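You operate a simulated robot arm through the tools that you are given. There is no shell and no other tool.

The job below is to be done with a simulated robot arm. You get a single attempt, and the scene is never put back.

TASK
Drain the washer's brown water, refill it and test the brush.
Fine: drain till empty, fill to between MIN and MAX; shut the lid, brush on till the lamp is green, brush OFF.

The check looks at the end state, three seconds after you hand in, the way a careful person would. Anything else that was tipped, shoved, dropped, spilled or broken makes it a failure. A push-on lid holds only when it is set on centred and level and pressed home; a screw cap is set on level and turned clockwise until tight.

THE ROBOT
A 7-joint arm with a two-finger parallel gripper, fixed in place. Base frame: the origin is on the floor under the middle of its stand, x ahead of it, y to its left, z up. Units: m, rad, N and s.
It reaches about 1.058 m from its shoulder. Its first joint turns from -2.897 to 2.897 rad. Payload 4.4 kg.
The TCP is the grasp point between the finger pads, 0.023 m short of the fingertips. In the tool frame z runs along the fingers and y along their closing line. The gripper opens to 0.094 m. The fingers are 0.038 m wide and 0.01 m thick; the gripper's body (0.054 by 0.096 m) begins 0.039 m behind the TCP.
Orientation is that of the tool frame in the base frame, as a unit quaternion [x, y, z, w]. With the fingers straight down and closing along the base's y, the tool's x points along the base's -x, its y along +y and its z along -z.

THE INTERFACE
- The arm moves only by the tool servo_tool. Its argument "series" is text: rows parted by semicolons, each of 7 numbers parted by spaces: the closure in counts, from 0 (fully open) to 255 (shut), then the shift along the base's x, y, z in m, then the turn, a rotation vector about the base's x, y, z in rad. In form: claw tx ty tz wx wy wz; .... A call has 1 to 20 rows; each row shifts and turns the commanded pose from where the row before left it. Each row takes 0.2 s and may step no farther than 0.05 m and 0.15 rad from the row before; otherwise, or with a gripper value out of range, the whole call is refused. Where a pose cannot be reached the arm comes as near as it can. A force on the tool above 40 N (or 10 N above the force at the start of the call, whichever is more), or a blocked arm, ends the call early, and 0.2 s more pass. Each finger travels about 0.108 m/s and halts on what it meets, pressing with about 36 N; the grip force reading is that of the motor and also rises with nothing between the fingers. The clock runs only during rows and for 0.2 s after the last one: add rows that do not move to give the fingers time. The reply holds the time, the measured pose of the TCP, the force on the tool along the base axes, the opening and the grip force, in the units named above and with some noise, with the torque about the TCP (base axes, N m) and any sound that the robot's microphone picked up, and new pictures: "views" is both (left out), scene, wrist or none.
- Cameras (640 x 400 px; columns grow to the right, rows downward): "scene" is fixed at [0.4019, 0.4992, 1.1105]; the picture's right is [-0.65, -0.76, 0.00], its down [-0.08, 0.07, -0.99] and it looks along [0.75, -0.65, -0.11] (base axes); focal length 214 px, centre (320, 200). "wrist" rides on the gripper at [0.086, 0.016, -0.075] in the tool frame; the picture's right is [-0.18, 0.98, 0.00], its down [-0.58, -0.11, -0.81] and it looks along [-0.79, -0.15, 0.59] (tool axes); focal length 243 px, centre (320, 200). There is no depth. A picture from a camera that has moved, and an enlarged one, comes with that camera's place and axes in the base frame and with its lens.
- zoom(camera, box): a new picture of the part [left, top, right, bottom] of that camera's present view, enlarged. No time passes.
- finish_job(): hands the job in; it is judged then, once.

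Places have to be worked out from the pictures, the camera data and where the tool is seen. Open the gripper and draw the arm clear of the work before you hand the job in, unless the task says otherwise.

The tools are called as name(argument=value, ...) on one line, values as JSON. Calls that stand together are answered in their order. servo_tool: Moves the arm, as the interface text tells. Its arguments: {"type":"object","properties":{"series":{"type":"string"},"views":{"type":"string","enum":["both","scene","wrist","none"]}},"required":["series"]} The other tools are called the same way: zoom (camera, box) takes an enlarged picture of a part of a camera's view; finish_job () hands the job in.

At the start:

```text
time_s: 0.0
ee_pos: [0.5441, 0.0627, 1.2996]
ee_rot: [0.0, 1.0, 0.0, 0.0]
contact_force: [-0.2, -0.5, 0.2]
ft_torque: [-0.02, -0.02, -0.03]
opening: 0.0938
grasp_force: 0.1
```

scene: 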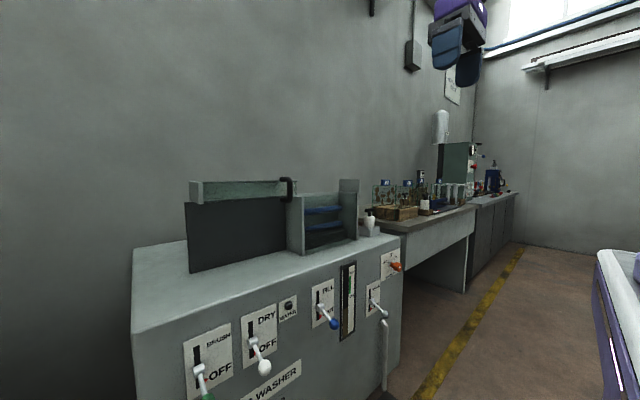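
wrist: 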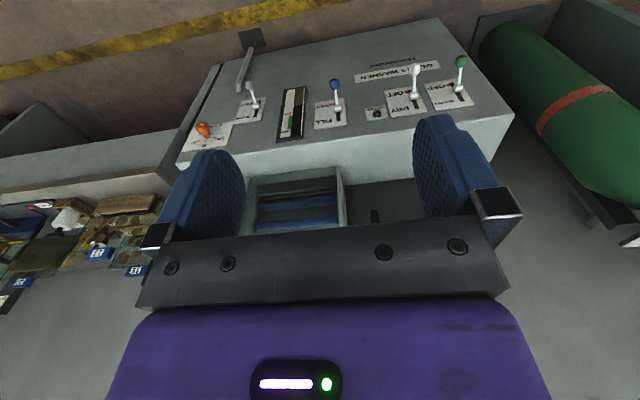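

I start by looking closely at the washer's panel and the lid in both cameras.

zoom(camera="scene", box=[160, 240, 420, 400])

zoom(camera="scene", box=[180, 160, 400, 300])

zoom(camera="wrist", box=[170, 20, 510, 230])

```text
2.46 times, centred on (290, 320) of scene
camera zoom: at [0.4019, 0.4992, 1.1105], right [-0.65, -0.76, 0.0], down [-0.08, 0.07, -0.99], along [0.75, -0.65, -0.11], focal length 528 px, centre (394, -95)
```

zoom: 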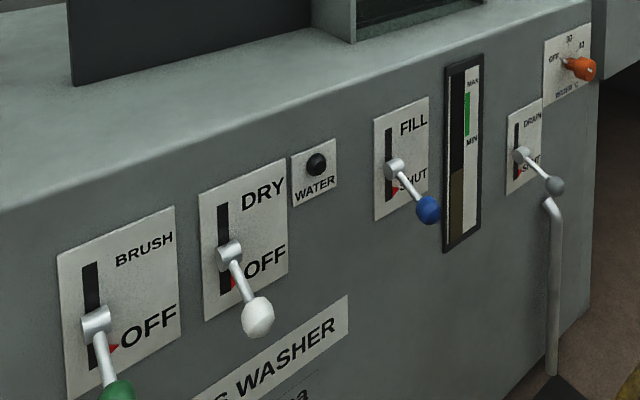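

```text
2.86 times, centred on (290, 230) of scene
camera zoom: at [0.4019, 0.4992, 1.1105], right [-0.65, -0.76, 0.0], down [-0.08, 0.07, -0.99], along [0.75, -0.65, -0.11], focal length 613 px, centre (406, 114)
```

zoom: 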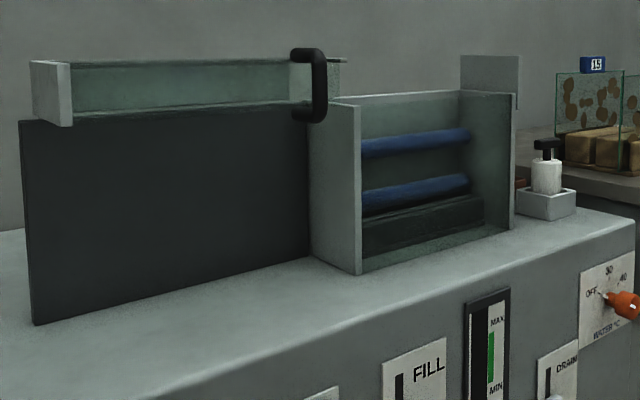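

```text
1.88 times, centred on (340, 125) of wrist
camera zoom: at [0.4582, 0.0803, 1.3745], right [0.18, 0.98, 0.0], down [0.58, -0.11, 0.81], along [0.79, -0.15, -0.59], focal length 457 px, centre (282, 341)
```

zoom: 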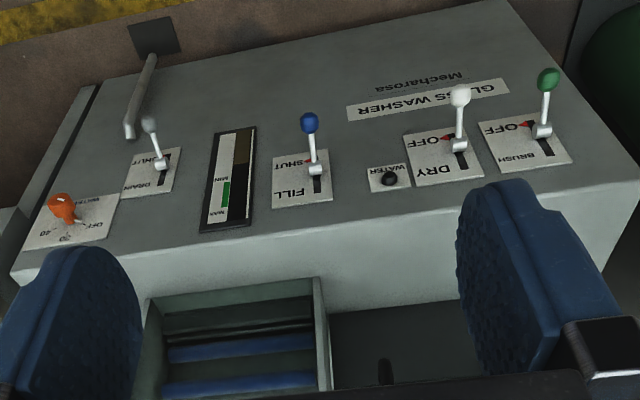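

The front panel faces the robot (near x≈0.92). By triangulation the FILL knob is about (0.85, 0.05, 0.65), DRAIN (0.855, -0.25, 0.54) and BRUSH (0.85, 0.42, 0.65). I still need a better view of the lid, so I zoom in there and raise the arm a little.

zoom(camera="scene", box=[180, 165, 300, 240])

servo_tool(series="0 -0.03 0 0.05 0 0 0; 0 -0.03 0 0.05 0 0 0; 0 -0.03 0 0.05 0 0 0; 0 -0.03 0 0.03 0 0 0", views="both")

```text
5.33 times, centred on (240, 202) of scene
camera zoom: at [0.4019, 0.4992, 1.1105], right [-0.65, -0.76, 0.0], down [-0.08, 0.07, -0.99], along [0.75, -0.65, -0.11], focal length 1144 px, centre (747, 187)
```

zoom: 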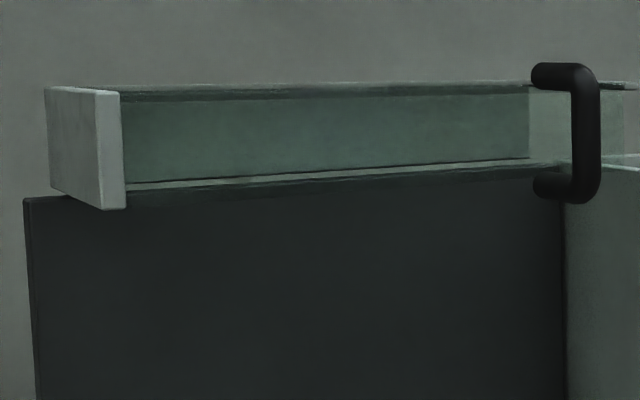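

```text
refused: row 1 steps farther than a row can; nothing moved
```

The step limit is on the combined length, so I repeat it with smaller steps to view the lid from above.

servo_tool(series="0 -0.03 0 0.04 0 0 0; 0 -0.03 0 0.04 0 0 0; 0 -0.03 0 0.04 0 0 0; 0 -0.03 0 0.04 0 0 0", views="both")

```text
time_s: 1.0
ee_pos: [0.4238, 0.0608, 1.4602]
ee_rot: [0.0, 1.0, 0.0, 0.0]
contact_force: [1.0, 1.0, -1.1]
ft_torque: [0.01, 0.06, 0.04]
opening: 0.0941
grasp_force: 0.0
camera wrist: at [0.338, 0.0796, 1.5344], right [0.18, 0.98, 0.0], down [0.58, -0.11, 0.81], along [0.79, -0.15, -0.59], focal length 243 px, centre (320, 200)
```

scene: 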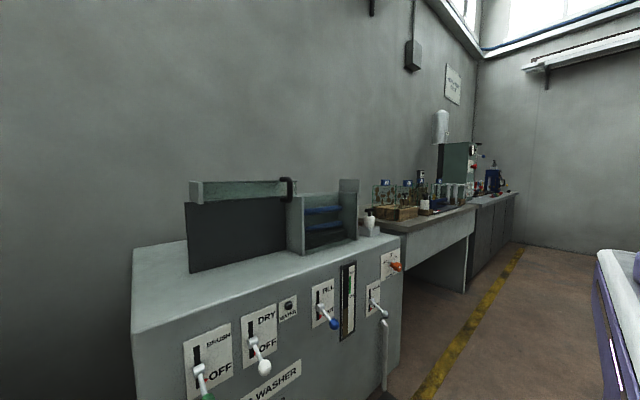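
wrist: 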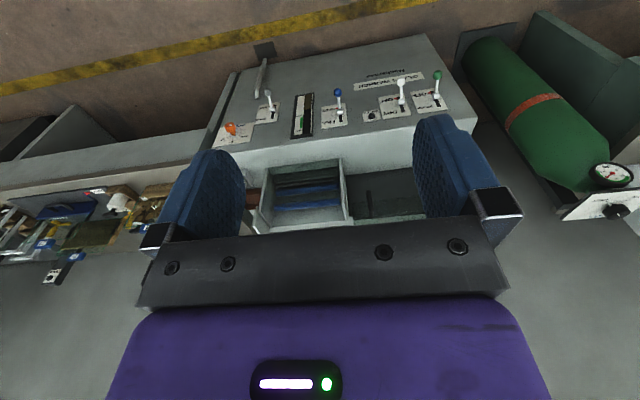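

Now I tilt the fingers forward to move the gripper out of the chamber's view.

servo_tool(series="0 0 0 0.02 0 -0.15 0; 0 0 0 0.02 0 -0.15 0; 0 0 0 0.02 0 -0.15 0; 0 0 0 0.02 0 -0.1 0", views="wrist")

```text
time_s: 2.0
ee_pos: [0.4245, 0.0615, 1.5407]
ee_rot: [0.0, 0.962, 0.0, 0.271]
contact_force: [0.2, -0.6, 0.5]
ft_torque: [0.0, 0.02, -0.03]
opening: 0.0938
grasp_force: 0.1
camera wrist: at [0.3125, 0.0801, 1.5593], right [0.16, 0.98, 0.1], down [0.07, -0.11, 0.99], along [0.98, -0.15, -0.09], focal length 243 px, centre (320, 200)
```

wrist: 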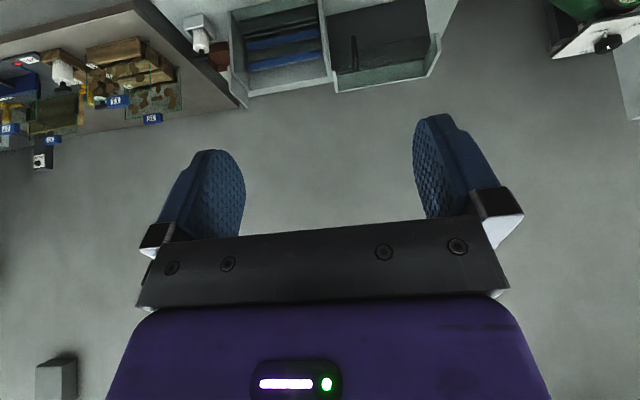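

servo_tool(series="0 0.01 0 0.03 0 0.1 0; 0 0.01 0 0.03 0 0.1 0; 0 0 0 0 0 0 0", views="wrist")

zoom(camera="wrist", box=[180, 0, 500, 200])

```text
time_s: 2.8
ee_pos: [0.4432, 0.0625, 1.6004]
ee_rot: [0.0, 0.985, 0.001, 0.173]
contact_force: [0.5, 0.0, -0.6]
ft_torque: [-0.01, -0.01, 0.0]
opening: 0.0938
grasp_force: 0.0
camera wrist: at [0.3381, 0.0804, 1.6407], right [0.17, 0.98, 0.06], down [0.27, -0.11, 0.96], along [0.95, -0.15, -0.29], focal length 243 px, centre (320, 200)
```

wrist: 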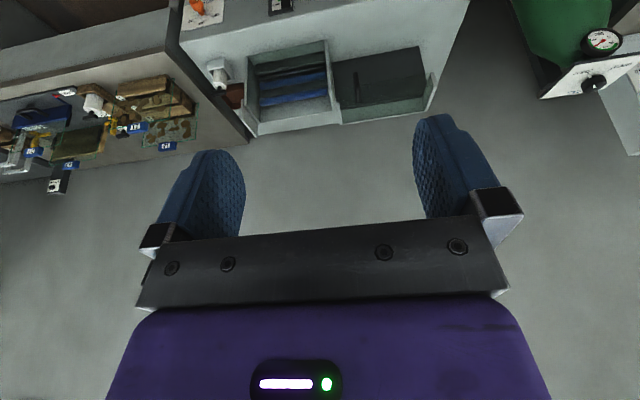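

```text
2.00 times, centred on (340, 100) of wrist
camera zoom: at [0.3381, 0.0804, 1.6407], right [0.17, 0.98, 0.06], down [0.27, -0.11, 0.96], along [0.95, -0.15, -0.29], focal length 485 px, centre (280, 400)
```

zoom: 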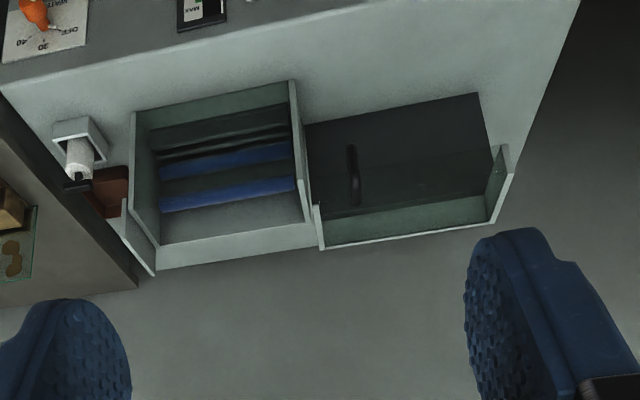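

zoom(camera="wrist", box=[230, 30, 450, 150])

zoom(camera="scene", box=[270, 170, 400, 250])

```text
2.91 times, centred on (340, 90) of wrist
camera zoom: at [0.3381, 0.0804, 1.6407], right [0.17, 0.98, 0.06], down [0.27, -0.11, 0.96], along [0.95, -0.15, -0.29], focal length 706 px, centre (262, 520)
```

zoom: 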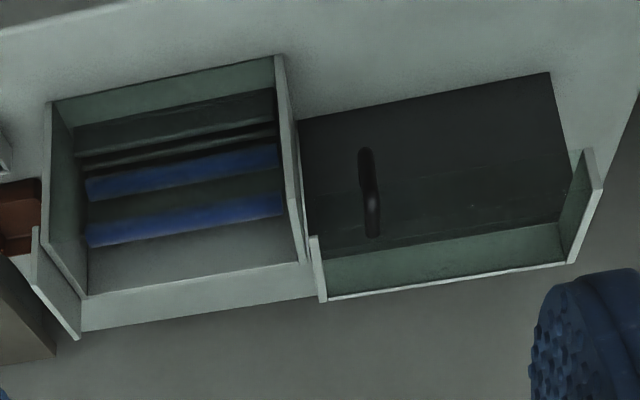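

```text
4.92 times, centred on (335, 210) of scene
camera zoom: at [0.4019, 0.4992, 1.1105], right [-0.65, -0.76, 0.0], down [-0.08, 0.07, -0.99], along [0.75, -0.65, -0.11], focal length 1056 px, centre (246, 151)
```

zoom: 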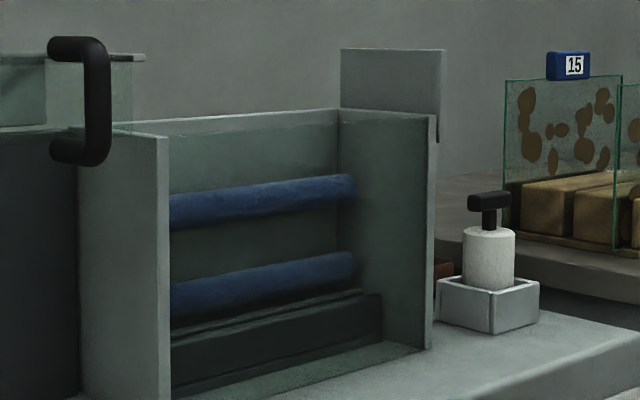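

The lid is a box cover parked to the left of the chamber (y≈0.05–0.37, z≈1.04–1.10). It has a vertical bar handle at about (0.99, 0.12, 1.07) and slides along -y over the chamber (y≈-0.28–0.03). First I drain, so I bring the fingers back to straight down and move toward a spot in front of and above the DRAIN knob.

servo_tool(series="0 0.0155 -0.0155 -0.042 0 0.0174 0; 0 0.0155 -0.0155 -0.042 0 0.0174 0; 0 0.0155 -0.0155 -0.042 0 0.0174 0; 0 0.0155 -0.0155 -0.042 0 0.0174 0; 0 0.0155 -0.0155 -0.042 0 0.0174 0; 0 0.0155 -0.0155 -0.042 0 0.0174 0; 0 0.0155 -0.0155 -0.042 0 0.0174 0; 0 0.0155 -0.0155 -0.042 0 0.0174 0; 0 0.0155 -0.0155 -0.042 0 0.0174 0; 0 0.0155 -0.0155 -0.042 0 0.0174 0; 0 0.0155 -0.0155 -0.042 0 0.0174 0; 0 0.0155 -0.0155 -0.042 0 0.0174 0; 0 0.0155 -0.0155 -0.042 0 0.0174 0; 0 0.0155 -0.0155 -0.042 0 0.0174 0; 0 0.0155 -0.0155 -0.042 0 0.0174 0; 0 0.0155 -0.0155 -0.042 0 0.0174 0; 0 0.0155 -0.0155 -0.042 0 0.0174 0; 0 0.0155 -0.0155 -0.042 0 0.0174 0; 0 0.0155 -0.0155 -0.042 0 0.0174 0; 0 0.0155 -0.0155 -0.042 0 0.0174 0", views="both")

```text
time_s: 7.0
ee_pos: [0.7536, -0.2452, 0.7606]
ee_rot: [-0.001, 1.0, 0.001, 0.001]
contact_force: [-0.6, 0.1, 1.6]
ft_torque: [-0.03, -0.01, -0.02]
opening: 0.094
grasp_force: 0.0
camera wrist: at [0.6686, -0.2273, 0.8349], right [0.18, 0.98, 0.0], down [0.58, -0.11, 0.81], along [0.79, -0.15, -0.59], focal length 243 px, centre (320, 200)
```

scene: 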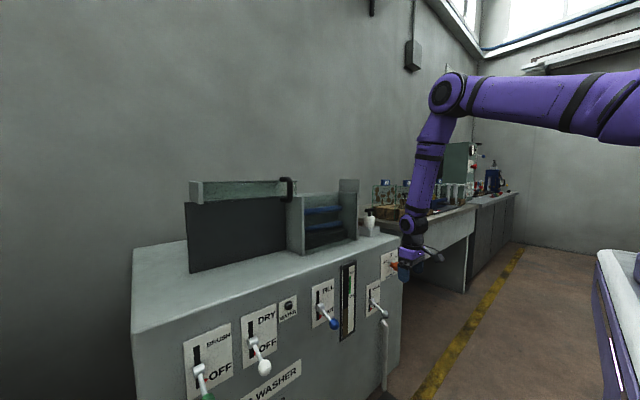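
wrist: 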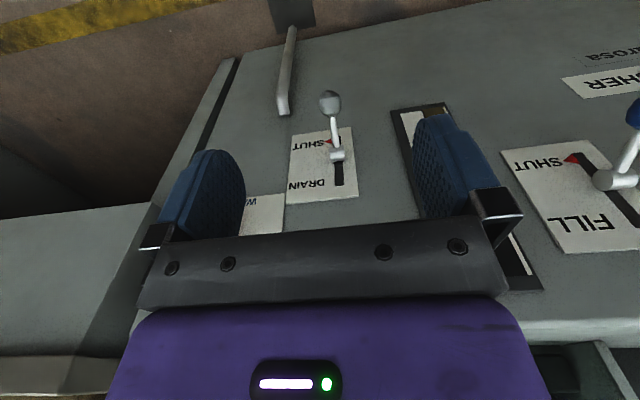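

zoom(camera="wrist", box=[270, 70, 410, 210])

zoom(camera="scene", box=[330, 220, 450, 340])

```text
2.86 times, centred on (340, 140) of wrist
camera zoom: at [0.6686, -0.2273, 0.8349], right [0.18, 0.98, 0.0], down [0.58, -0.11, 0.81], along [0.79, -0.15, -0.59], focal length 693 px, centre (263, 371)
```

zoom: 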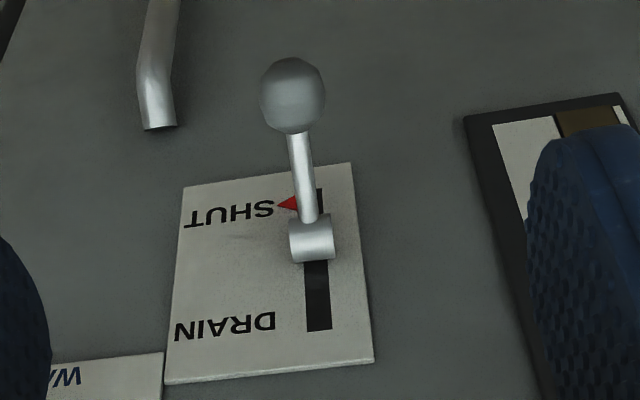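

```text
3.33 times, centred on (390, 280) of scene
camera zoom: at [0.4019, 0.4992, 1.1105], right [-0.65, -0.76, 0.0], down [-0.08, 0.07, -0.99], along [0.75, -0.65, -0.11], focal length 715 px, centre (87, -67)
```

zoom: 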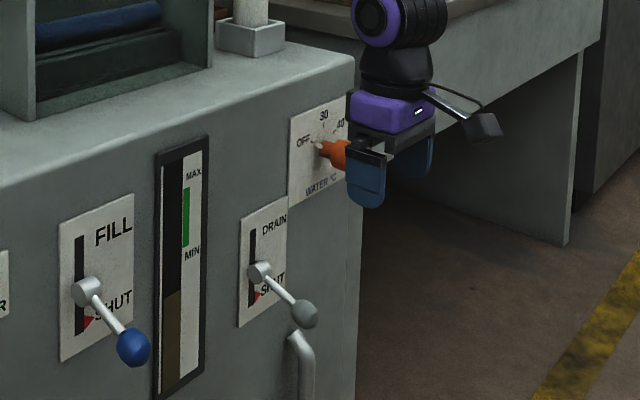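

The scene camera matches the tool reading well and puts the DRAIN knob at about (0.856, -0.247, 0.540). I move above it and come down with the open fingers straddling it.

servo_tool(series="0 0.04 -0.001 -0.02 0 0 0; 0 0.04 -0.001 -0.02 0 0 0; 0 0.02 0 -0.03 0 0 0; 0 0 0 -0.04 0 0 0; 0 0 0 -0.04 0 0 0; 0 0 0 -0.03 0 0 0; 0 0 0 -0.02 0 0 0; 0 0 0 -0.018 0 0 0; 0 0 0 0 0 0 0", views="both")

```text
time_s: 9.0
ee_pos: [0.8536, -0.2495, 0.5412]
ee_rot: [0.0, 1.0, 0.0, 0.0]
contact_force: [-0.5, 0.5, -0.1]
ft_torque: [-0.03, -0.01, 0.01]
opening: 0.094
grasp_force: 0.1
camera wrist: at [0.769, -0.2308, 0.6157], right [0.18, 0.98, 0.0], down [0.58, -0.11, 0.81], along [0.79, -0.15, -0.59], focal length 243 px, centre (320, 200)
```

scene: 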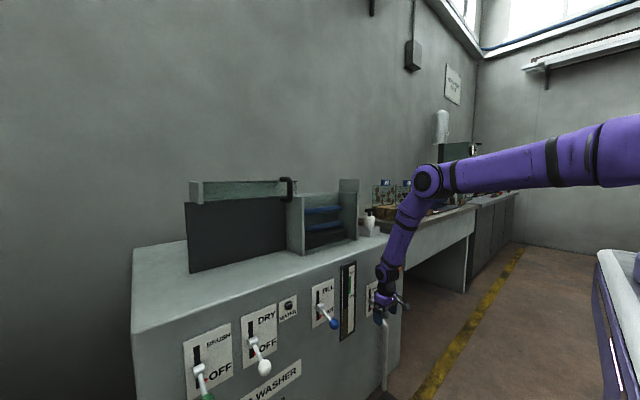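
wrist: 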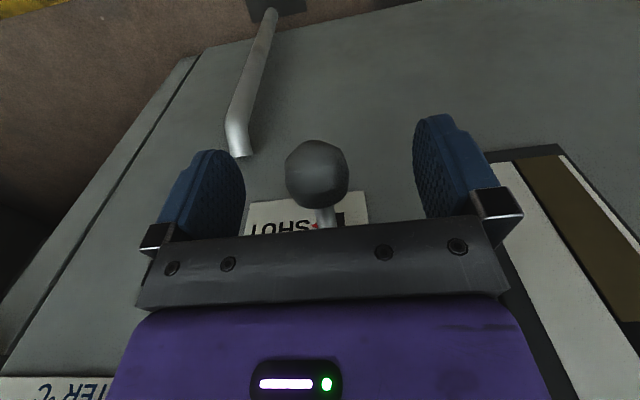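

The knob sits at (317,174), right where the TCP projects (320,182). I close on it and check the grip before lifting.

servo_tool(series="255 0 0 0 0 0 0; 255 0 0 0 0 0 0; 255 0 0 0 0 0 0; 255 0 0 0 0 0 0", views="wrist")

```text
time_s: 10.0
ee_pos: [0.8543, -0.2503, 0.5412]
ee_rot: [0.0, 1.0, -0.001, 0.0]
contact_force: [1.1, -13.9, -2.1]
ft_torque: [-0.15, 0.16, -0.05]
opening: 0.0317
grasp_force: 45.6
camera wrist: at [0.7689, -0.2321, 0.6158], right [0.18, 0.98, 0.0], down [0.58, -0.11, 0.81], along [0.79, -0.15, -0.59], focal length 243 px, centre (320, 200)
```

wrist: 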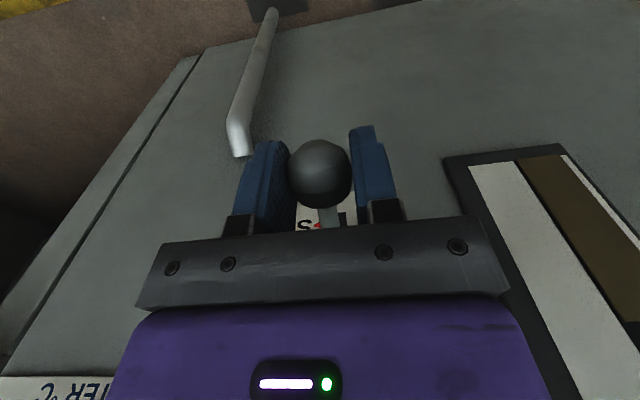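

Firm grip (0.0317 m opening). A -14 N side load says the knob is slightly toward -y, so I ease that way and lift along the lever's arc.

servo_tool(series="255 0 -0.002 0 0 0 0; 255 -0.003 -0.001 0.01 0 0 0; 255 -0.002 0 0.01 0 0 0; 255 -0.001 0 0.01 0 0 0; 255 0 0 0.01 0 0 0; 255 0.001 0 0.01 0 0 0", views="both")

```text
time_s: 11.4
ee_pos: [0.8487, -0.2503, 0.5913]
ee_rot: [-0.001, 1.0, 0.001, 0.0]
contact_force: [0.7, 18.3, -15.2]
ft_torque: [0.21, 1.11, 0.07]
opening: 0.0312
grasp_force: 44.8
camera wrist: at [0.7634, -0.2326, 0.6656], right [0.18, 0.98, 0.0], down [0.58, -0.11, 0.81], along [0.79, -0.15, -0.59], focal length 243 px, centre (320, 200)
```

scene: 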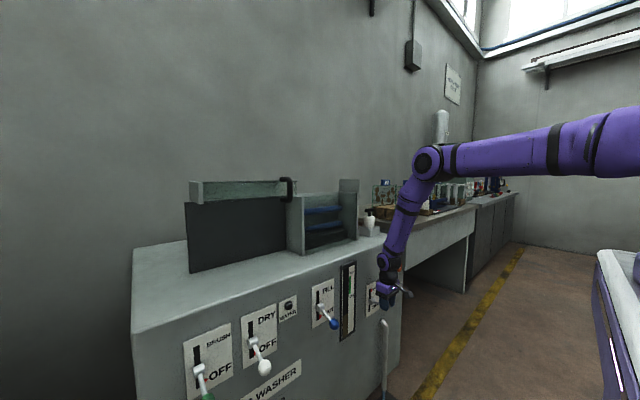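
wrist: 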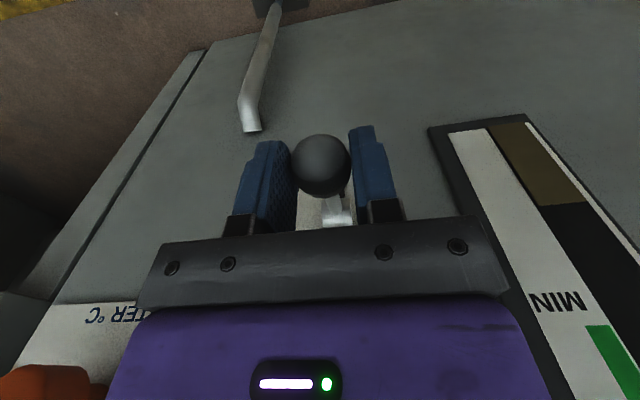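

The lever is following. I correct the side load by +1.7 mm in y and keep lifting to the top of its travel.

servo_tool(series="255 0.001 0.0017 0.006 0 0 0; 255 0.002 0 0.008 0 0 0; 255 0.002 0 0.008 0 0 0; 255 0.003 0 0.008 0 0 0", views="both")

```text
time_s: 12.0
ee_pos: [0.8502, -0.2488, 0.5996]
ee_rot: [0.0, 1.0, 0.0, 0.0]
contact_force: [11.1, -1.3, -20.1]
ft_torque: [-0.11, -0.27, -0.04]
opening: 0.0312
grasp_force: 45.1
stopped in row 2: the force on the tool passed its limit at 41 N (the readings are from after the stop); the commanded pose is now the measured one
camera wrist: at [0.765, -0.2324, 0.6746], right [0.18, 0.98, 0.0], down [0.58, -0.11, 0.81], along [0.79, -0.15, -0.59], focal length 243 px, centre (320, 200)
```

scene: 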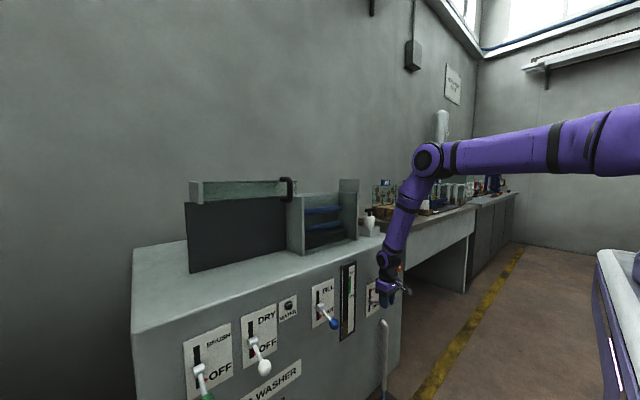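
wrist: 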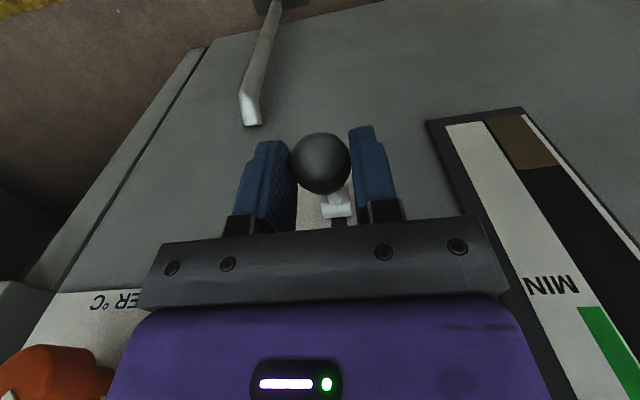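

The brown level on the gauge has dropped relative to MIN, so it is draining, and the lever seems to be at its upper stop. I hold still for a few seconds and watch the gauge.

servo_tool(series="255 0 0 0 0 0 0; 255 0 0 0 0 0 0; 255 0 0 0 0 0 0; 255 0 0 0 0 0 0; 255 0 0 0 0 0 0; 255 0 0 0 0 0 0; 255 0 0 0 0 0 0; 255 0 0 0 0 0 0; 255 0 0 0 0 0 0; 255 0 0 0 0 0 0", views="both")

zoom(camera="scene", box=[300, 240, 420, 360])

```text
time_s: 14.2
ee_pos: [0.8488, -0.2505, 0.6006]
ee_rot: [0.0, 1.0, 0.001, -0.001]
contact_force: [14.8, -1.1, -29.1]
ft_torque: [-0.01, -0.13, 0.02]
opening: 0.0312
grasp_force: 45.2
camera wrist: at [0.7651, -0.2324, 0.675], right [0.18, 0.98, 0.0], down [0.58, -0.11, 0.81], along [0.79, -0.15, -0.59], focal length 243 px, centre (320, 200)
```

scene: 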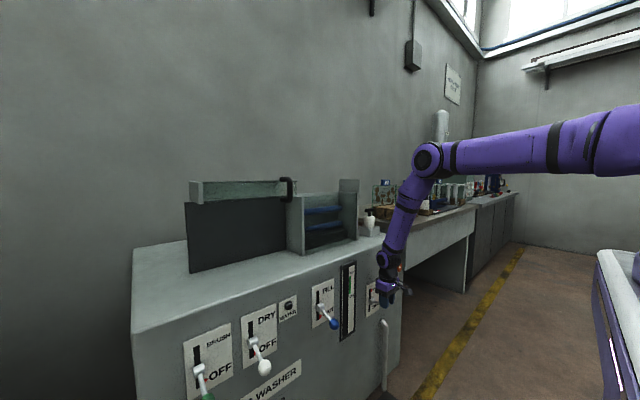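
wrist: 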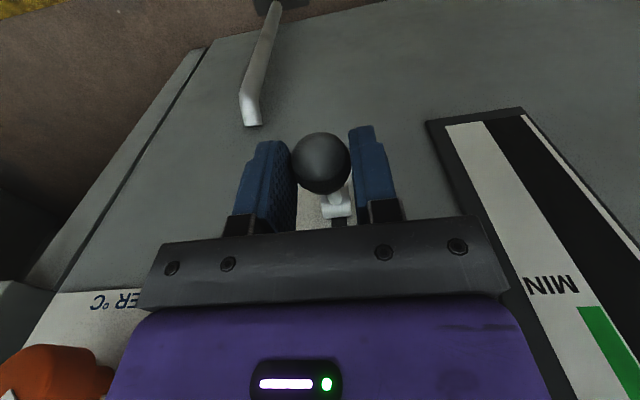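

```text
3.33 times, centred on (360, 300) of scene
camera zoom: at [0.4019, 0.4992, 1.1105], right [-0.65, -0.76, 0.0], down [-0.08, 0.07, -0.99], along [0.75, -0.65, -0.11], focal length 715 px, centre (187, -133)
```

zoom: 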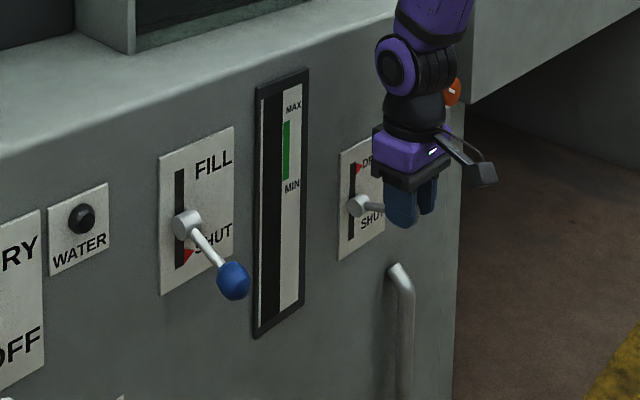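

The gauge shows all black and the red marker moved up to DRAIN. I check the bottom of the gauge closely.

zoom(camera="wrist", box=[420, 90, 620, 230])

zoom(camera="scene", box=[330, 250, 370, 350])

```text
2.86 times, centred on (520, 160) of wrist
camera zoom: at [0.7651, -0.2324, 0.675], right [0.18, 0.98, 0.0], down [0.58, -0.11, 0.81], along [0.79, -0.15, -0.59], focal length 693 px, centre (-251, 314)
```

zoom: 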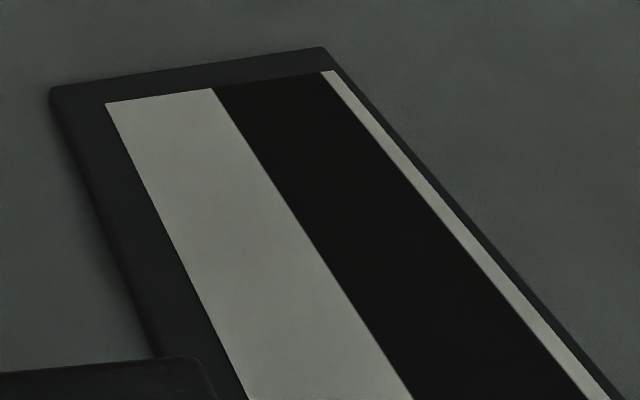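

```text
4.00 times, centred on (350, 300) of scene
camera zoom: at [0.4019, 0.4992, 1.1105], right [-0.65, -0.76, 0.0], down [-0.08, 0.07, -0.99], along [0.75, -0.65, -0.11], focal length 858 px, centre (200, -200)
```

zoom: 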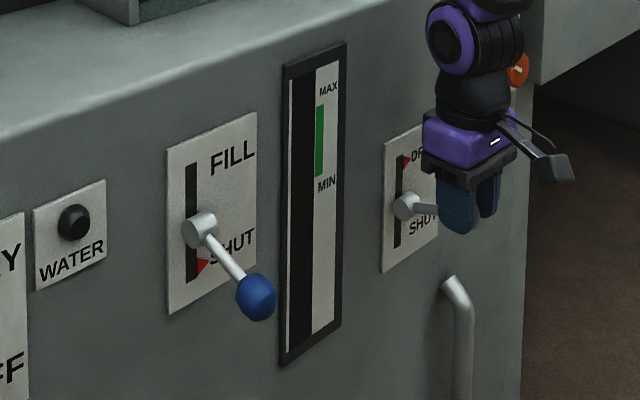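

The gauge is empty. I wait another second for the last of it, then bring the lever back down to SHUT along the same arc.

servo_tool(series="255 0 0 0 0 0 0; 255 0 0 0 0 0 0; 255 0 0 0 0 0 0; 255 0 0 0 0 0 0; 255 -0.002 0 -0.01 0 0 0; 255 -0.001 0 -0.01 0 0 0; 255 0 0 -0.01 0 0 0; 255 0.001 0 -0.01 0 0 0; 255 0.002 0 -0.01 0 0 0; 255 0.003 0 -0.01 0 0 0; 255 0.002 0 -0.006 0 0 0", views="both")

zoom(camera="scene", box=[300, 240, 420, 360])

```text
time_s: 16.6
ee_pos: [0.8549, -0.2498, 0.5384]
ee_rot: [0.001, 1.0, -0.001, 0.0]
contact_force: [-9.7, -14.3, 37.1]
ft_torque: [-0.14, 0.12, -0.03]
opening: 0.0313
grasp_force: 44.7
camera wrist: at [0.7688, -0.2321, 0.6121], right [0.18, 0.98, 0.0], down [0.58, -0.11, 0.81], along [0.79, -0.15, -0.59], focal length 243 px, centre (320, 200)
```

scene: 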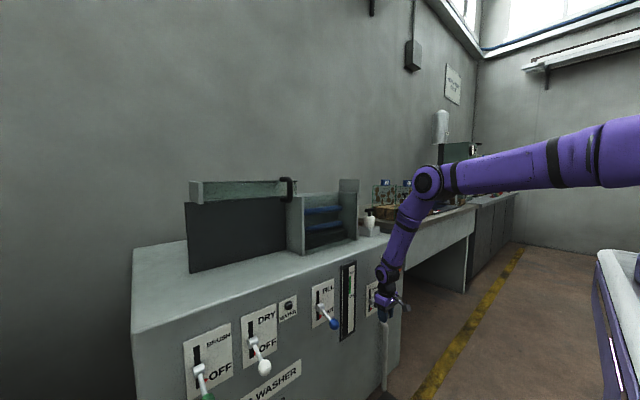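
wrist: 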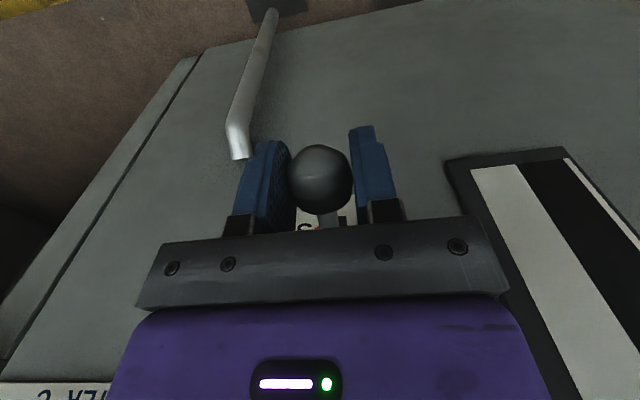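

```text
3.33 times, centred on (360, 300) of scene
camera zoom: at [0.4019, 0.4992, 1.1105], right [-0.65, -0.76, 0.0], down [-0.08, 0.07, -0.99], along [0.75, -0.65, -0.11], focal length 715 px, centre (187, -133)
```

zoom: 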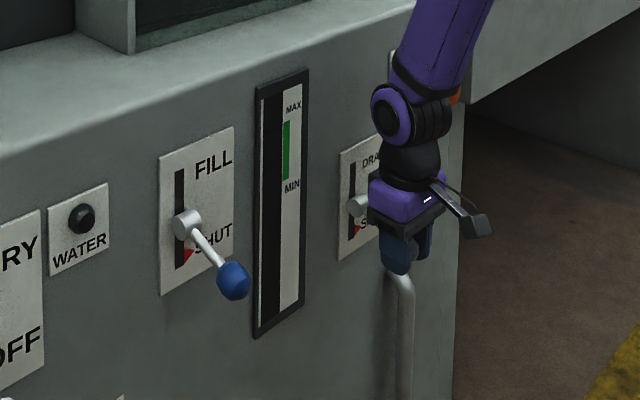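

The red marker is back at SHUT and the lever is on its lower stop. I release, rise clear, and move over the FILL knob, estimated at (0.853, 0.052, 0.644).

servo_tool(series="0 0 0 0.003 0 0 0; 0 0 0 0 0 0 0; 0 0 0 0 0 0 0; 0 0 0 0.045 0 0 0; 0 0 0 0.045 0 0 0; 0 0 0 0.045 0 0 0; 0 0 0 0.045 0 0 0; 0 0 0.043 0.01 0 0 0; 0 0 0.043 0 0 0 0; 0 0 0.043 0 0 0 0; 0 0 0.043 0 0 0 0; 0 0 0.043 0 0 0 0; 0 0 0.043 0 0 0 0; 0 0 0.044 0 0 0 0; 0 0 0 0 0 0 0", views="both")

zoom(camera="scene", box=[300, 240, 420, 360])

```text
time_s: 19.8
ee_pos: [0.8537, 0.0538, 0.7282]
ee_rot: [0.0, 1.0, 0.0, 0.0]
contact_force: [0.4, -0.2, 0.2]
ft_torque: [-0.02, 0.05, 0.04]
opening: 0.094
grasp_force: 0.0
camera wrist: at [0.7691, 0.0716, 0.803], right [0.18, 0.98, 0.0], down [0.58, -0.11, 0.81], along [0.79, -0.15, -0.59], focal length 243 px, centre (320, 200)
```

scene: 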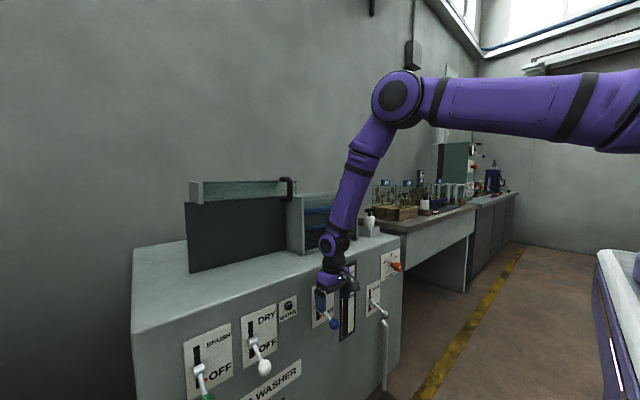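
wrist: 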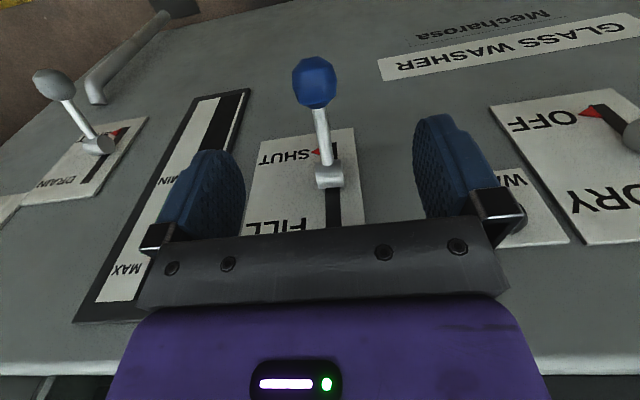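

```text
3.33 times, centred on (360, 300) of scene
camera zoom: at [0.4019, 0.4992, 1.1105], right [-0.65, -0.76, 0.0], down [-0.08, 0.07, -0.99], along [0.75, -0.65, -0.11], focal length 715 px, centre (187, -133)
```

zoom: 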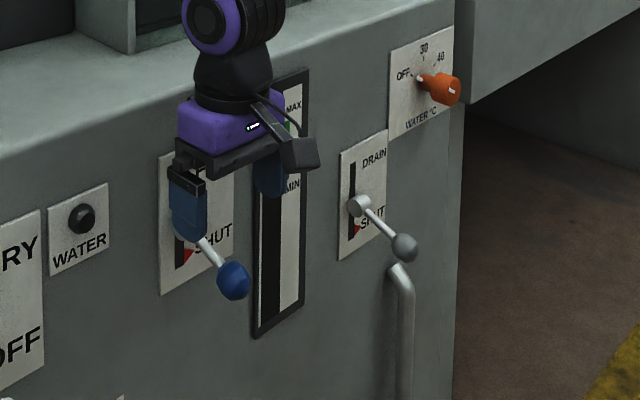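

DRAIN is shut. The two views agree that the FILL knob is at (0.852, 0.052, 0.644), so I descend onto it and close.

servo_tool(series="0 -0.001 -0.002 -0.03 0 0 0; 0 0 0 -0.03 0 0 0; 0 0 0 -0.024 0 0 0; 0 0 0 0 0 0 0; 255 0 0 0 0 0 0; 255 0 0 0 0 0 0; 255 0 0 0 0 0 0; 255 0 0 0 0 0 0", views="both")

zoom(camera="scene", box=[300, 240, 420, 360])

```text
time_s: 21.6
ee_pos: [0.8541, 0.0496, 0.6439]
ee_rot: [0.0, 1.0, 0.001, -0.002]
contact_force: [0.8, 3.3, -2.0]
ft_torque: [0.03, 0.18, 0.0]
opening: 0.0313
grasp_force: 44.8
camera wrist: at [0.7693, 0.0676, 0.7186], right [0.18, 0.98, 0.0], down [0.58, -0.11, 0.81], along [0.79, -0.15, -0.59], focal length 243 px, centre (320, 200)
```

scene: 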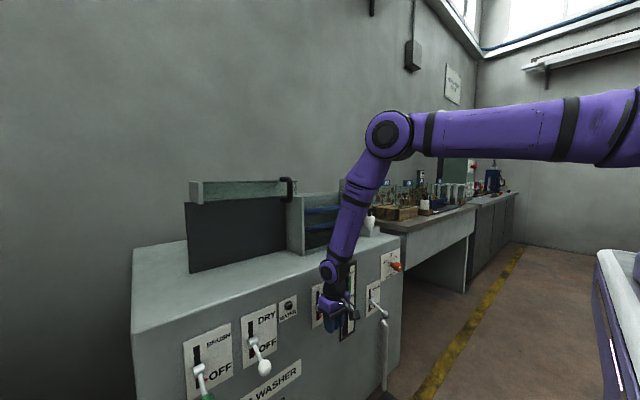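
wrist: 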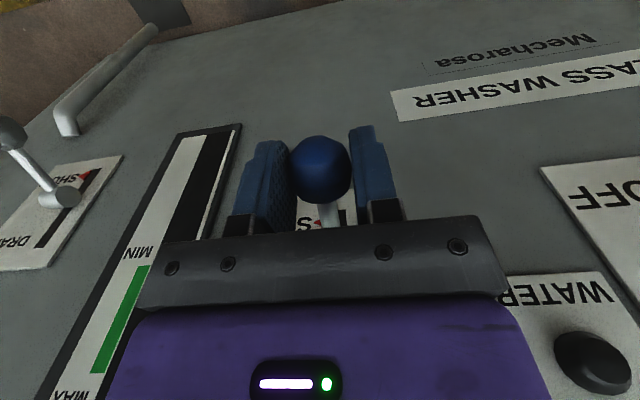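

```text
3.33 times, centred on (360, 300) of scene
camera zoom: at [0.4019, 0.4992, 1.1105], right [-0.65, -0.76, 0.0], down [-0.08, 0.07, -0.99], along [0.75, -0.65, -0.11], focal length 715 px, centre (187, -133)
```

zoom: 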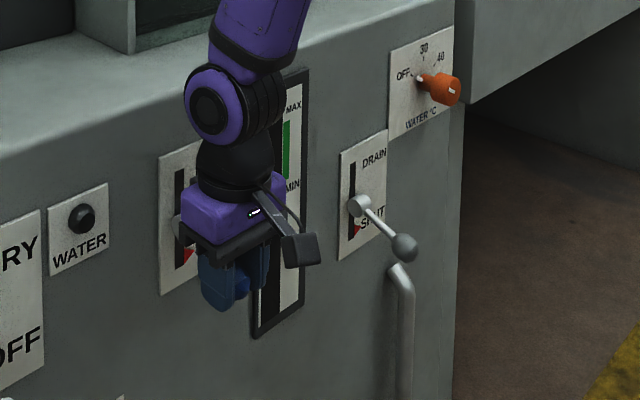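

The knob is gripped cleanly. I raise the FILL lever along its arc and watch the gauge.

servo_tool(series="255 -0.003 0 0.01 0 0 0; 255 -0.002 0 0.01 0 0 0; 255 -0.001 0 0.01 0 0 0; 255 0 0 0.01 0 0 0; 255 0.001 0 0.01 0 0 0; 255 0.002 0 0.006 0 0 0", views="both")

zoom(camera="scene", box=[300, 240, 420, 360])

```text
time_s: 23.0
ee_pos: [0.853, 0.0491, 0.7014]
ee_rot: [0.0, 1.0, 0.0, -0.001]
contact_force: [-0.4, 2.0, -16.3]
ft_torque: [0.06, 1.21, 0.0]
opening: 0.0311
grasp_force: 45.2
camera wrist: at [0.7663, 0.0676, 0.775], right [0.18, 0.98, 0.0], down [0.58, -0.11, 0.81], along [0.79, -0.15, -0.59], focal length 243 px, centre (320, 200)
```

scene: 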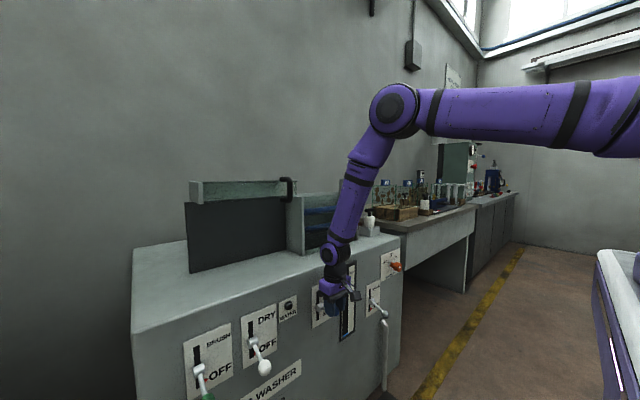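
wrist: 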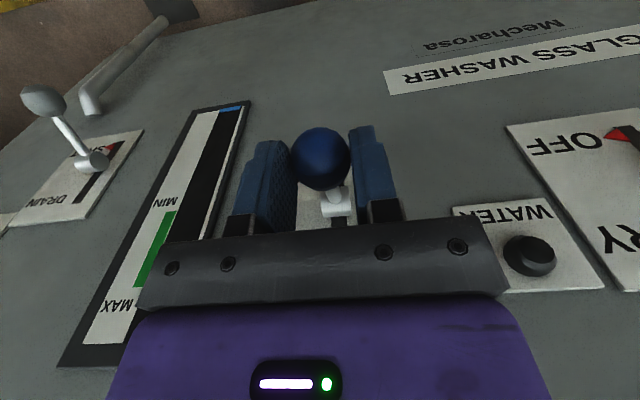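

```text
3.33 times, centred on (360, 300) of scene
camera zoom: at [0.4019, 0.4992, 1.1105], right [-0.65, -0.76, 0.0], down [-0.08, 0.07, -0.99], along [0.75, -0.65, -0.11], focal length 715 px, centre (187, -133)
```

zoom: 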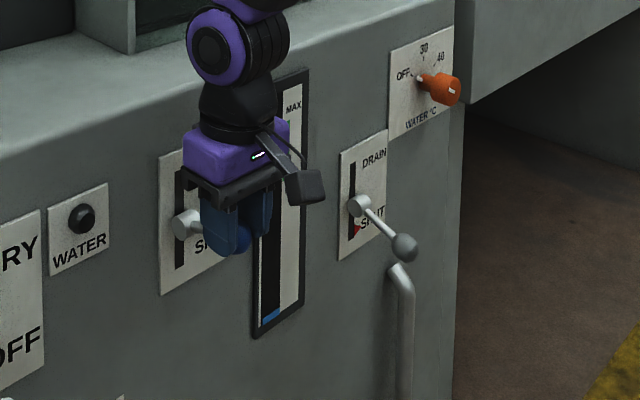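

Blue water has appeared at the bottom of the gauge. I hold for a short measured interval to get the fill rate.

servo_tool(series="255 0 0 0 0 0 0; 255 0 0 0 0 0 0", views="wrist")

zoom(camera="scene", box=[330, 250, 390, 350])

zoom(camera="wrist", box=[60, 90, 260, 370])

```text
time_s: 23.6
ee_pos: [0.8514, 0.0503, 0.7005]
ee_rot: [-0.001, 1.0, 0.0, -0.001]
contact_force: [-2.0, 1.6, -14.5]
ft_torque: [0.05, 1.1, 0.02]
opening: 0.0311
grasp_force: 45.2
camera wrist: at [0.7664, 0.0676, 0.7751], right [0.18, 0.98, 0.0], down [0.58, -0.11, 0.81], along [0.79, -0.15, -0.59], focal length 243 px, centre (320, 200)
```

wrist: 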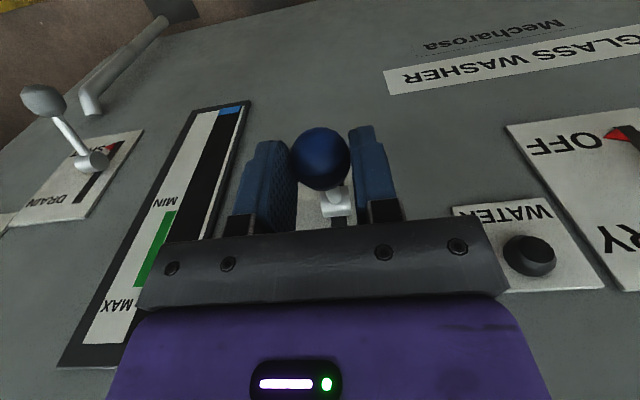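

```text
4.00 times, centred on (360, 300) of scene
camera zoom: at [0.4019, 0.4992, 1.1105], right [-0.65, -0.76, 0.0], down [-0.08, 0.07, -0.99], along [0.75, -0.65, -0.11], focal length 858 px, centre (160, -200)
```

zoom: 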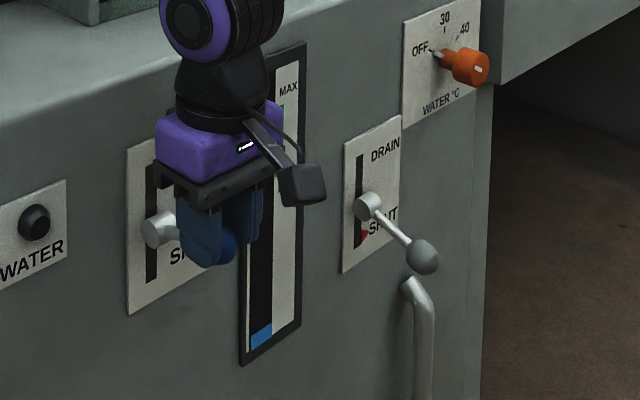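

```text
1.43 times, centred on (160, 230) of wrist
camera zoom: at [0.7664, 0.0676, 0.7751], right [0.18, 0.98, 0.0], down [0.58, -0.11, 0.81], along [0.79, -0.15, -0.59], focal length 347 px, centre (549, 157)
```

zoom: 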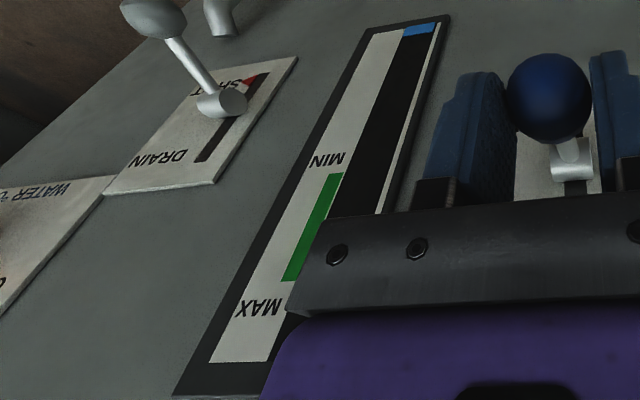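

The fill is slow, about 3 px per second on the gauge with MIN some 38 px up. I hold for another 4 s and measure again.

servo_tool(series="255 0 0 0 0 0 0; 255 0 0 0 0 0 0; 255 0 0 0 0 0 0; 255 0 0 0 0 0 0; 255 0 0 0 0 0 0; 255 0 0 0 0 0 0; 255 0 0 0 0 0 0; 255 0 0 0 0 0 0; 255 0 0 0 0 0 0; 255 0 0 0 0 0 0; 255 0 0 0 0 0 0; 255 0 0 0 0 0 0; 255 0 0 0 0 0 0; 255 0 0 0 0 0 0; 255 0 0 0 0 0 0", views="none")

zoom(camera="scene", box=[330, 250, 390, 350])

zoom(camera="wrist", box=[60, 90, 260, 370])

```text
time_s: 26.8
ee_pos: [0.8516, 0.05, 0.701]
ee_rot: [0.0, 1.0, 0.0, 0.0]
contact_force: [-2.0, -2.6, -4.7]
ft_torque: [-0.04, 0.41, 0.02]
opening: 0.0312
grasp_force: 45.0
```

```text
4.00 times, centred on (360, 300) of scene
camera zoom: at [0.4019, 0.4992, 1.1105], right [-0.65, -0.76, 0.0], down [-0.08, 0.07, -0.99], along [0.75, -0.65, -0.11], focal length 858 px, centre (160, -200)
```

zoom: 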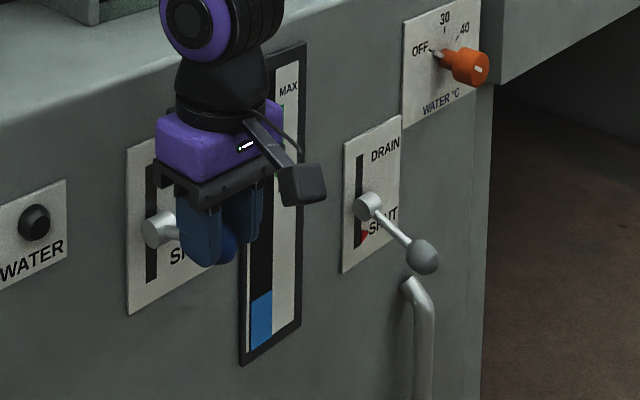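

```text
1.43 times, centred on (160, 230) of wrist
camera zoom: at [0.7664, 0.0676, 0.7755], right [0.18, 0.98, 0.0], down [0.58, -0.11, 0.81], along [0.79, -0.15, -0.59], focal length 347 px, centre (549, 157)
```

zoom: 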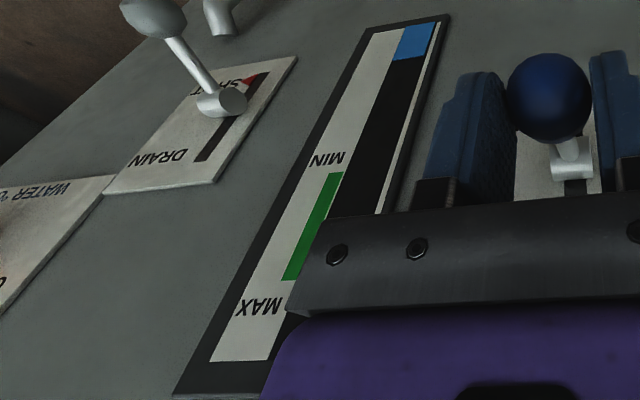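

The level rises about 9 px per second in this zoom, with MIN around 154 px, MAX around 251 px and the current level at 51 px. I hold two more blocks and check after each.

servo_tool(series="255 0 0 0 0 0 0; 255 0 0 0 0 0 0; 255 0 0 0 0 0 0; 255 0 0 0 0 0 0; 255 0 0 0 0 0 0; 255 0 0 0 0 0 0; 255 0 0 0 0 0 0; 255 0 0 0 0 0 0; 255 0 0 0 0 0 0; 255 0 0 0 0 0 0; 255 0 0 0 0 0 0; 255 0 0 0 0 0 0; 255 0 0 0 0 0 0; 255 0 0 0 0 0 0; 255 0 0 0 0 0 0; 255 0 0 0 0 0 0; 255 0 0 0 0 0 0; 255 0 0 0 0 0 0; 255 0 0 0 0 0 0; 255 0 0 0 0 0 0", views="none")

zoom(camera="wrist", box=[60, 90, 260, 370])

zoom(camera="scene", box=[330, 250, 390, 350])

```text
time_s: 31.0
ee_pos: [0.8526, 0.0493, 0.7012]
ee_rot: [0.0, 1.0, 0.0, 0.0]
contact_force: [3.7, -3.7, 0.1]
ft_torque: [-0.09, -0.21, 0.02]
opening: 0.0311
grasp_force: 44.2
```

```text
1.43 times, centred on (160, 230) of wrist
camera zoom: at [0.7664, 0.0676, 0.7755], right [0.18, 0.98, 0.0], down [0.58, -0.11, 0.81], along [0.79, -0.15, -0.59], focal length 347 px, centre (549, 157)
```

zoom: 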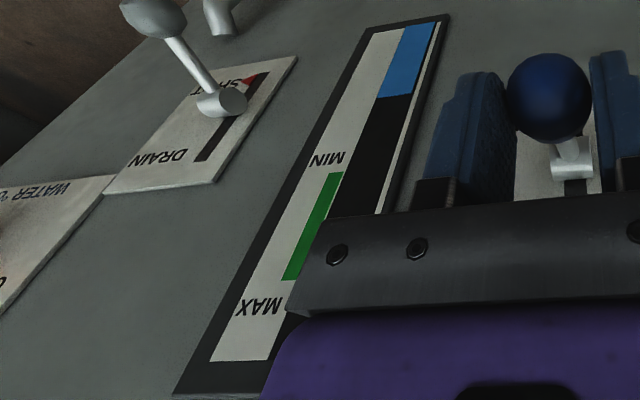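

```text
4.00 times, centred on (360, 300) of scene
camera zoom: at [0.4019, 0.4992, 1.1105], right [-0.65, -0.76, 0.0], down [-0.08, 0.07, -0.99], along [0.75, -0.65, -0.11], focal length 858 px, centre (160, -200)
```

zoom: 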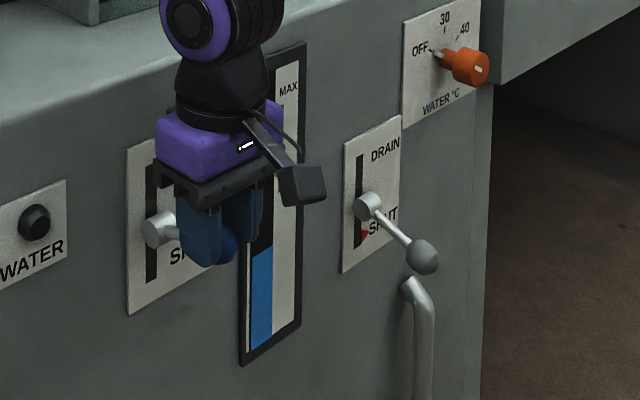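

Now at about 98 px and rising 11 px per second, so MIN comes in about 5 s and the middle in about 9 s. I hold another 4 s and check.

servo_tool(series="255 0 0 0 0 0 0; 255 0 0 0 0 0 0; 255 0 0 0 0 0 0; 255 0 0 0 0 0 0; 255 0 0 0 0 0 0; 255 0 0 0 0 0 0; 255 0 0 0 0 0 0; 255 0 0 0 0 0 0; 255 0 0 0 0 0 0; 255 0 0 0 0 0 0; 255 0 0 0 0 0 0; 255 0 0 0 0 0 0; 255 0 0 0 0 0 0; 255 0 0 0 0 0 0; 255 0 0 0 0 0 0; 255 0 0 0 0 0 0; 255 0 0 0 0 0 0; 255 0 0 0 0 0 0; 255 0 0 0 0 0 0; 255 0 0 0 0 0 0", views="none")

zoom(camera="wrist", box=[60, 90, 260, 370])

zoom(camera="scene", box=[330, 250, 390, 350])

```text
time_s: 35.2
ee_pos: [0.8525, 0.051, 0.7001]
ee_rot: [-0.001, 1.0, 0.001, 0.001]
contact_force: [4.2, -3.8, 0.5]
ft_torque: [-0.05, -0.17, -0.04]
opening: 0.031
grasp_force: 44.7
```

```text
1.43 times, centred on (160, 230) of wrist
camera zoom: at [0.7663, 0.0676, 0.7754], right [0.18, 0.98, 0.0], down [0.58, -0.11, 0.81], along [0.79, -0.15, -0.59], focal length 347 px, centre (549, 157)
```

zoom: 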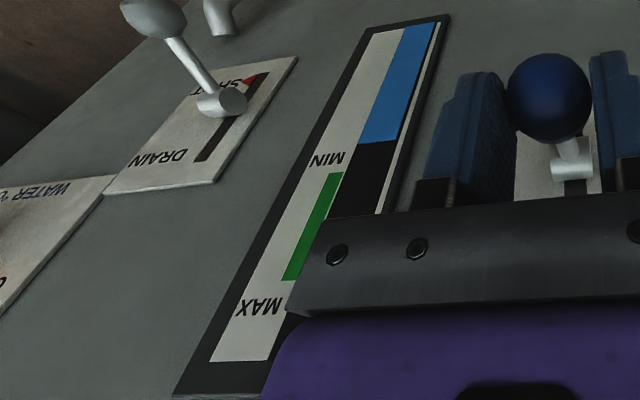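

```text
4.00 times, centred on (360, 300) of scene
camera zoom: at [0.4019, 0.4992, 1.1105], right [-0.65, -0.76, 0.0], down [-0.08, 0.07, -0.99], along [0.75, -0.65, -0.11], focal length 858 px, centre (160, -200)
```

zoom: 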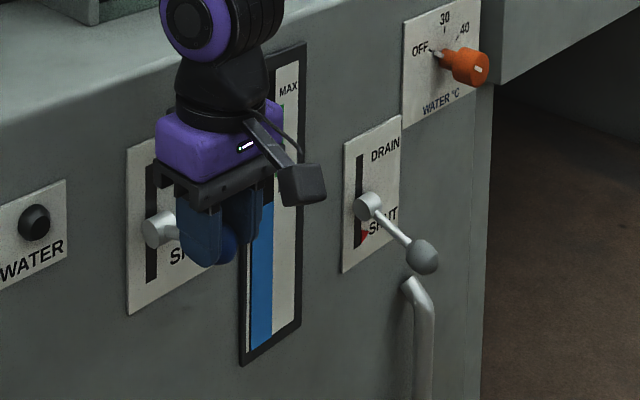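

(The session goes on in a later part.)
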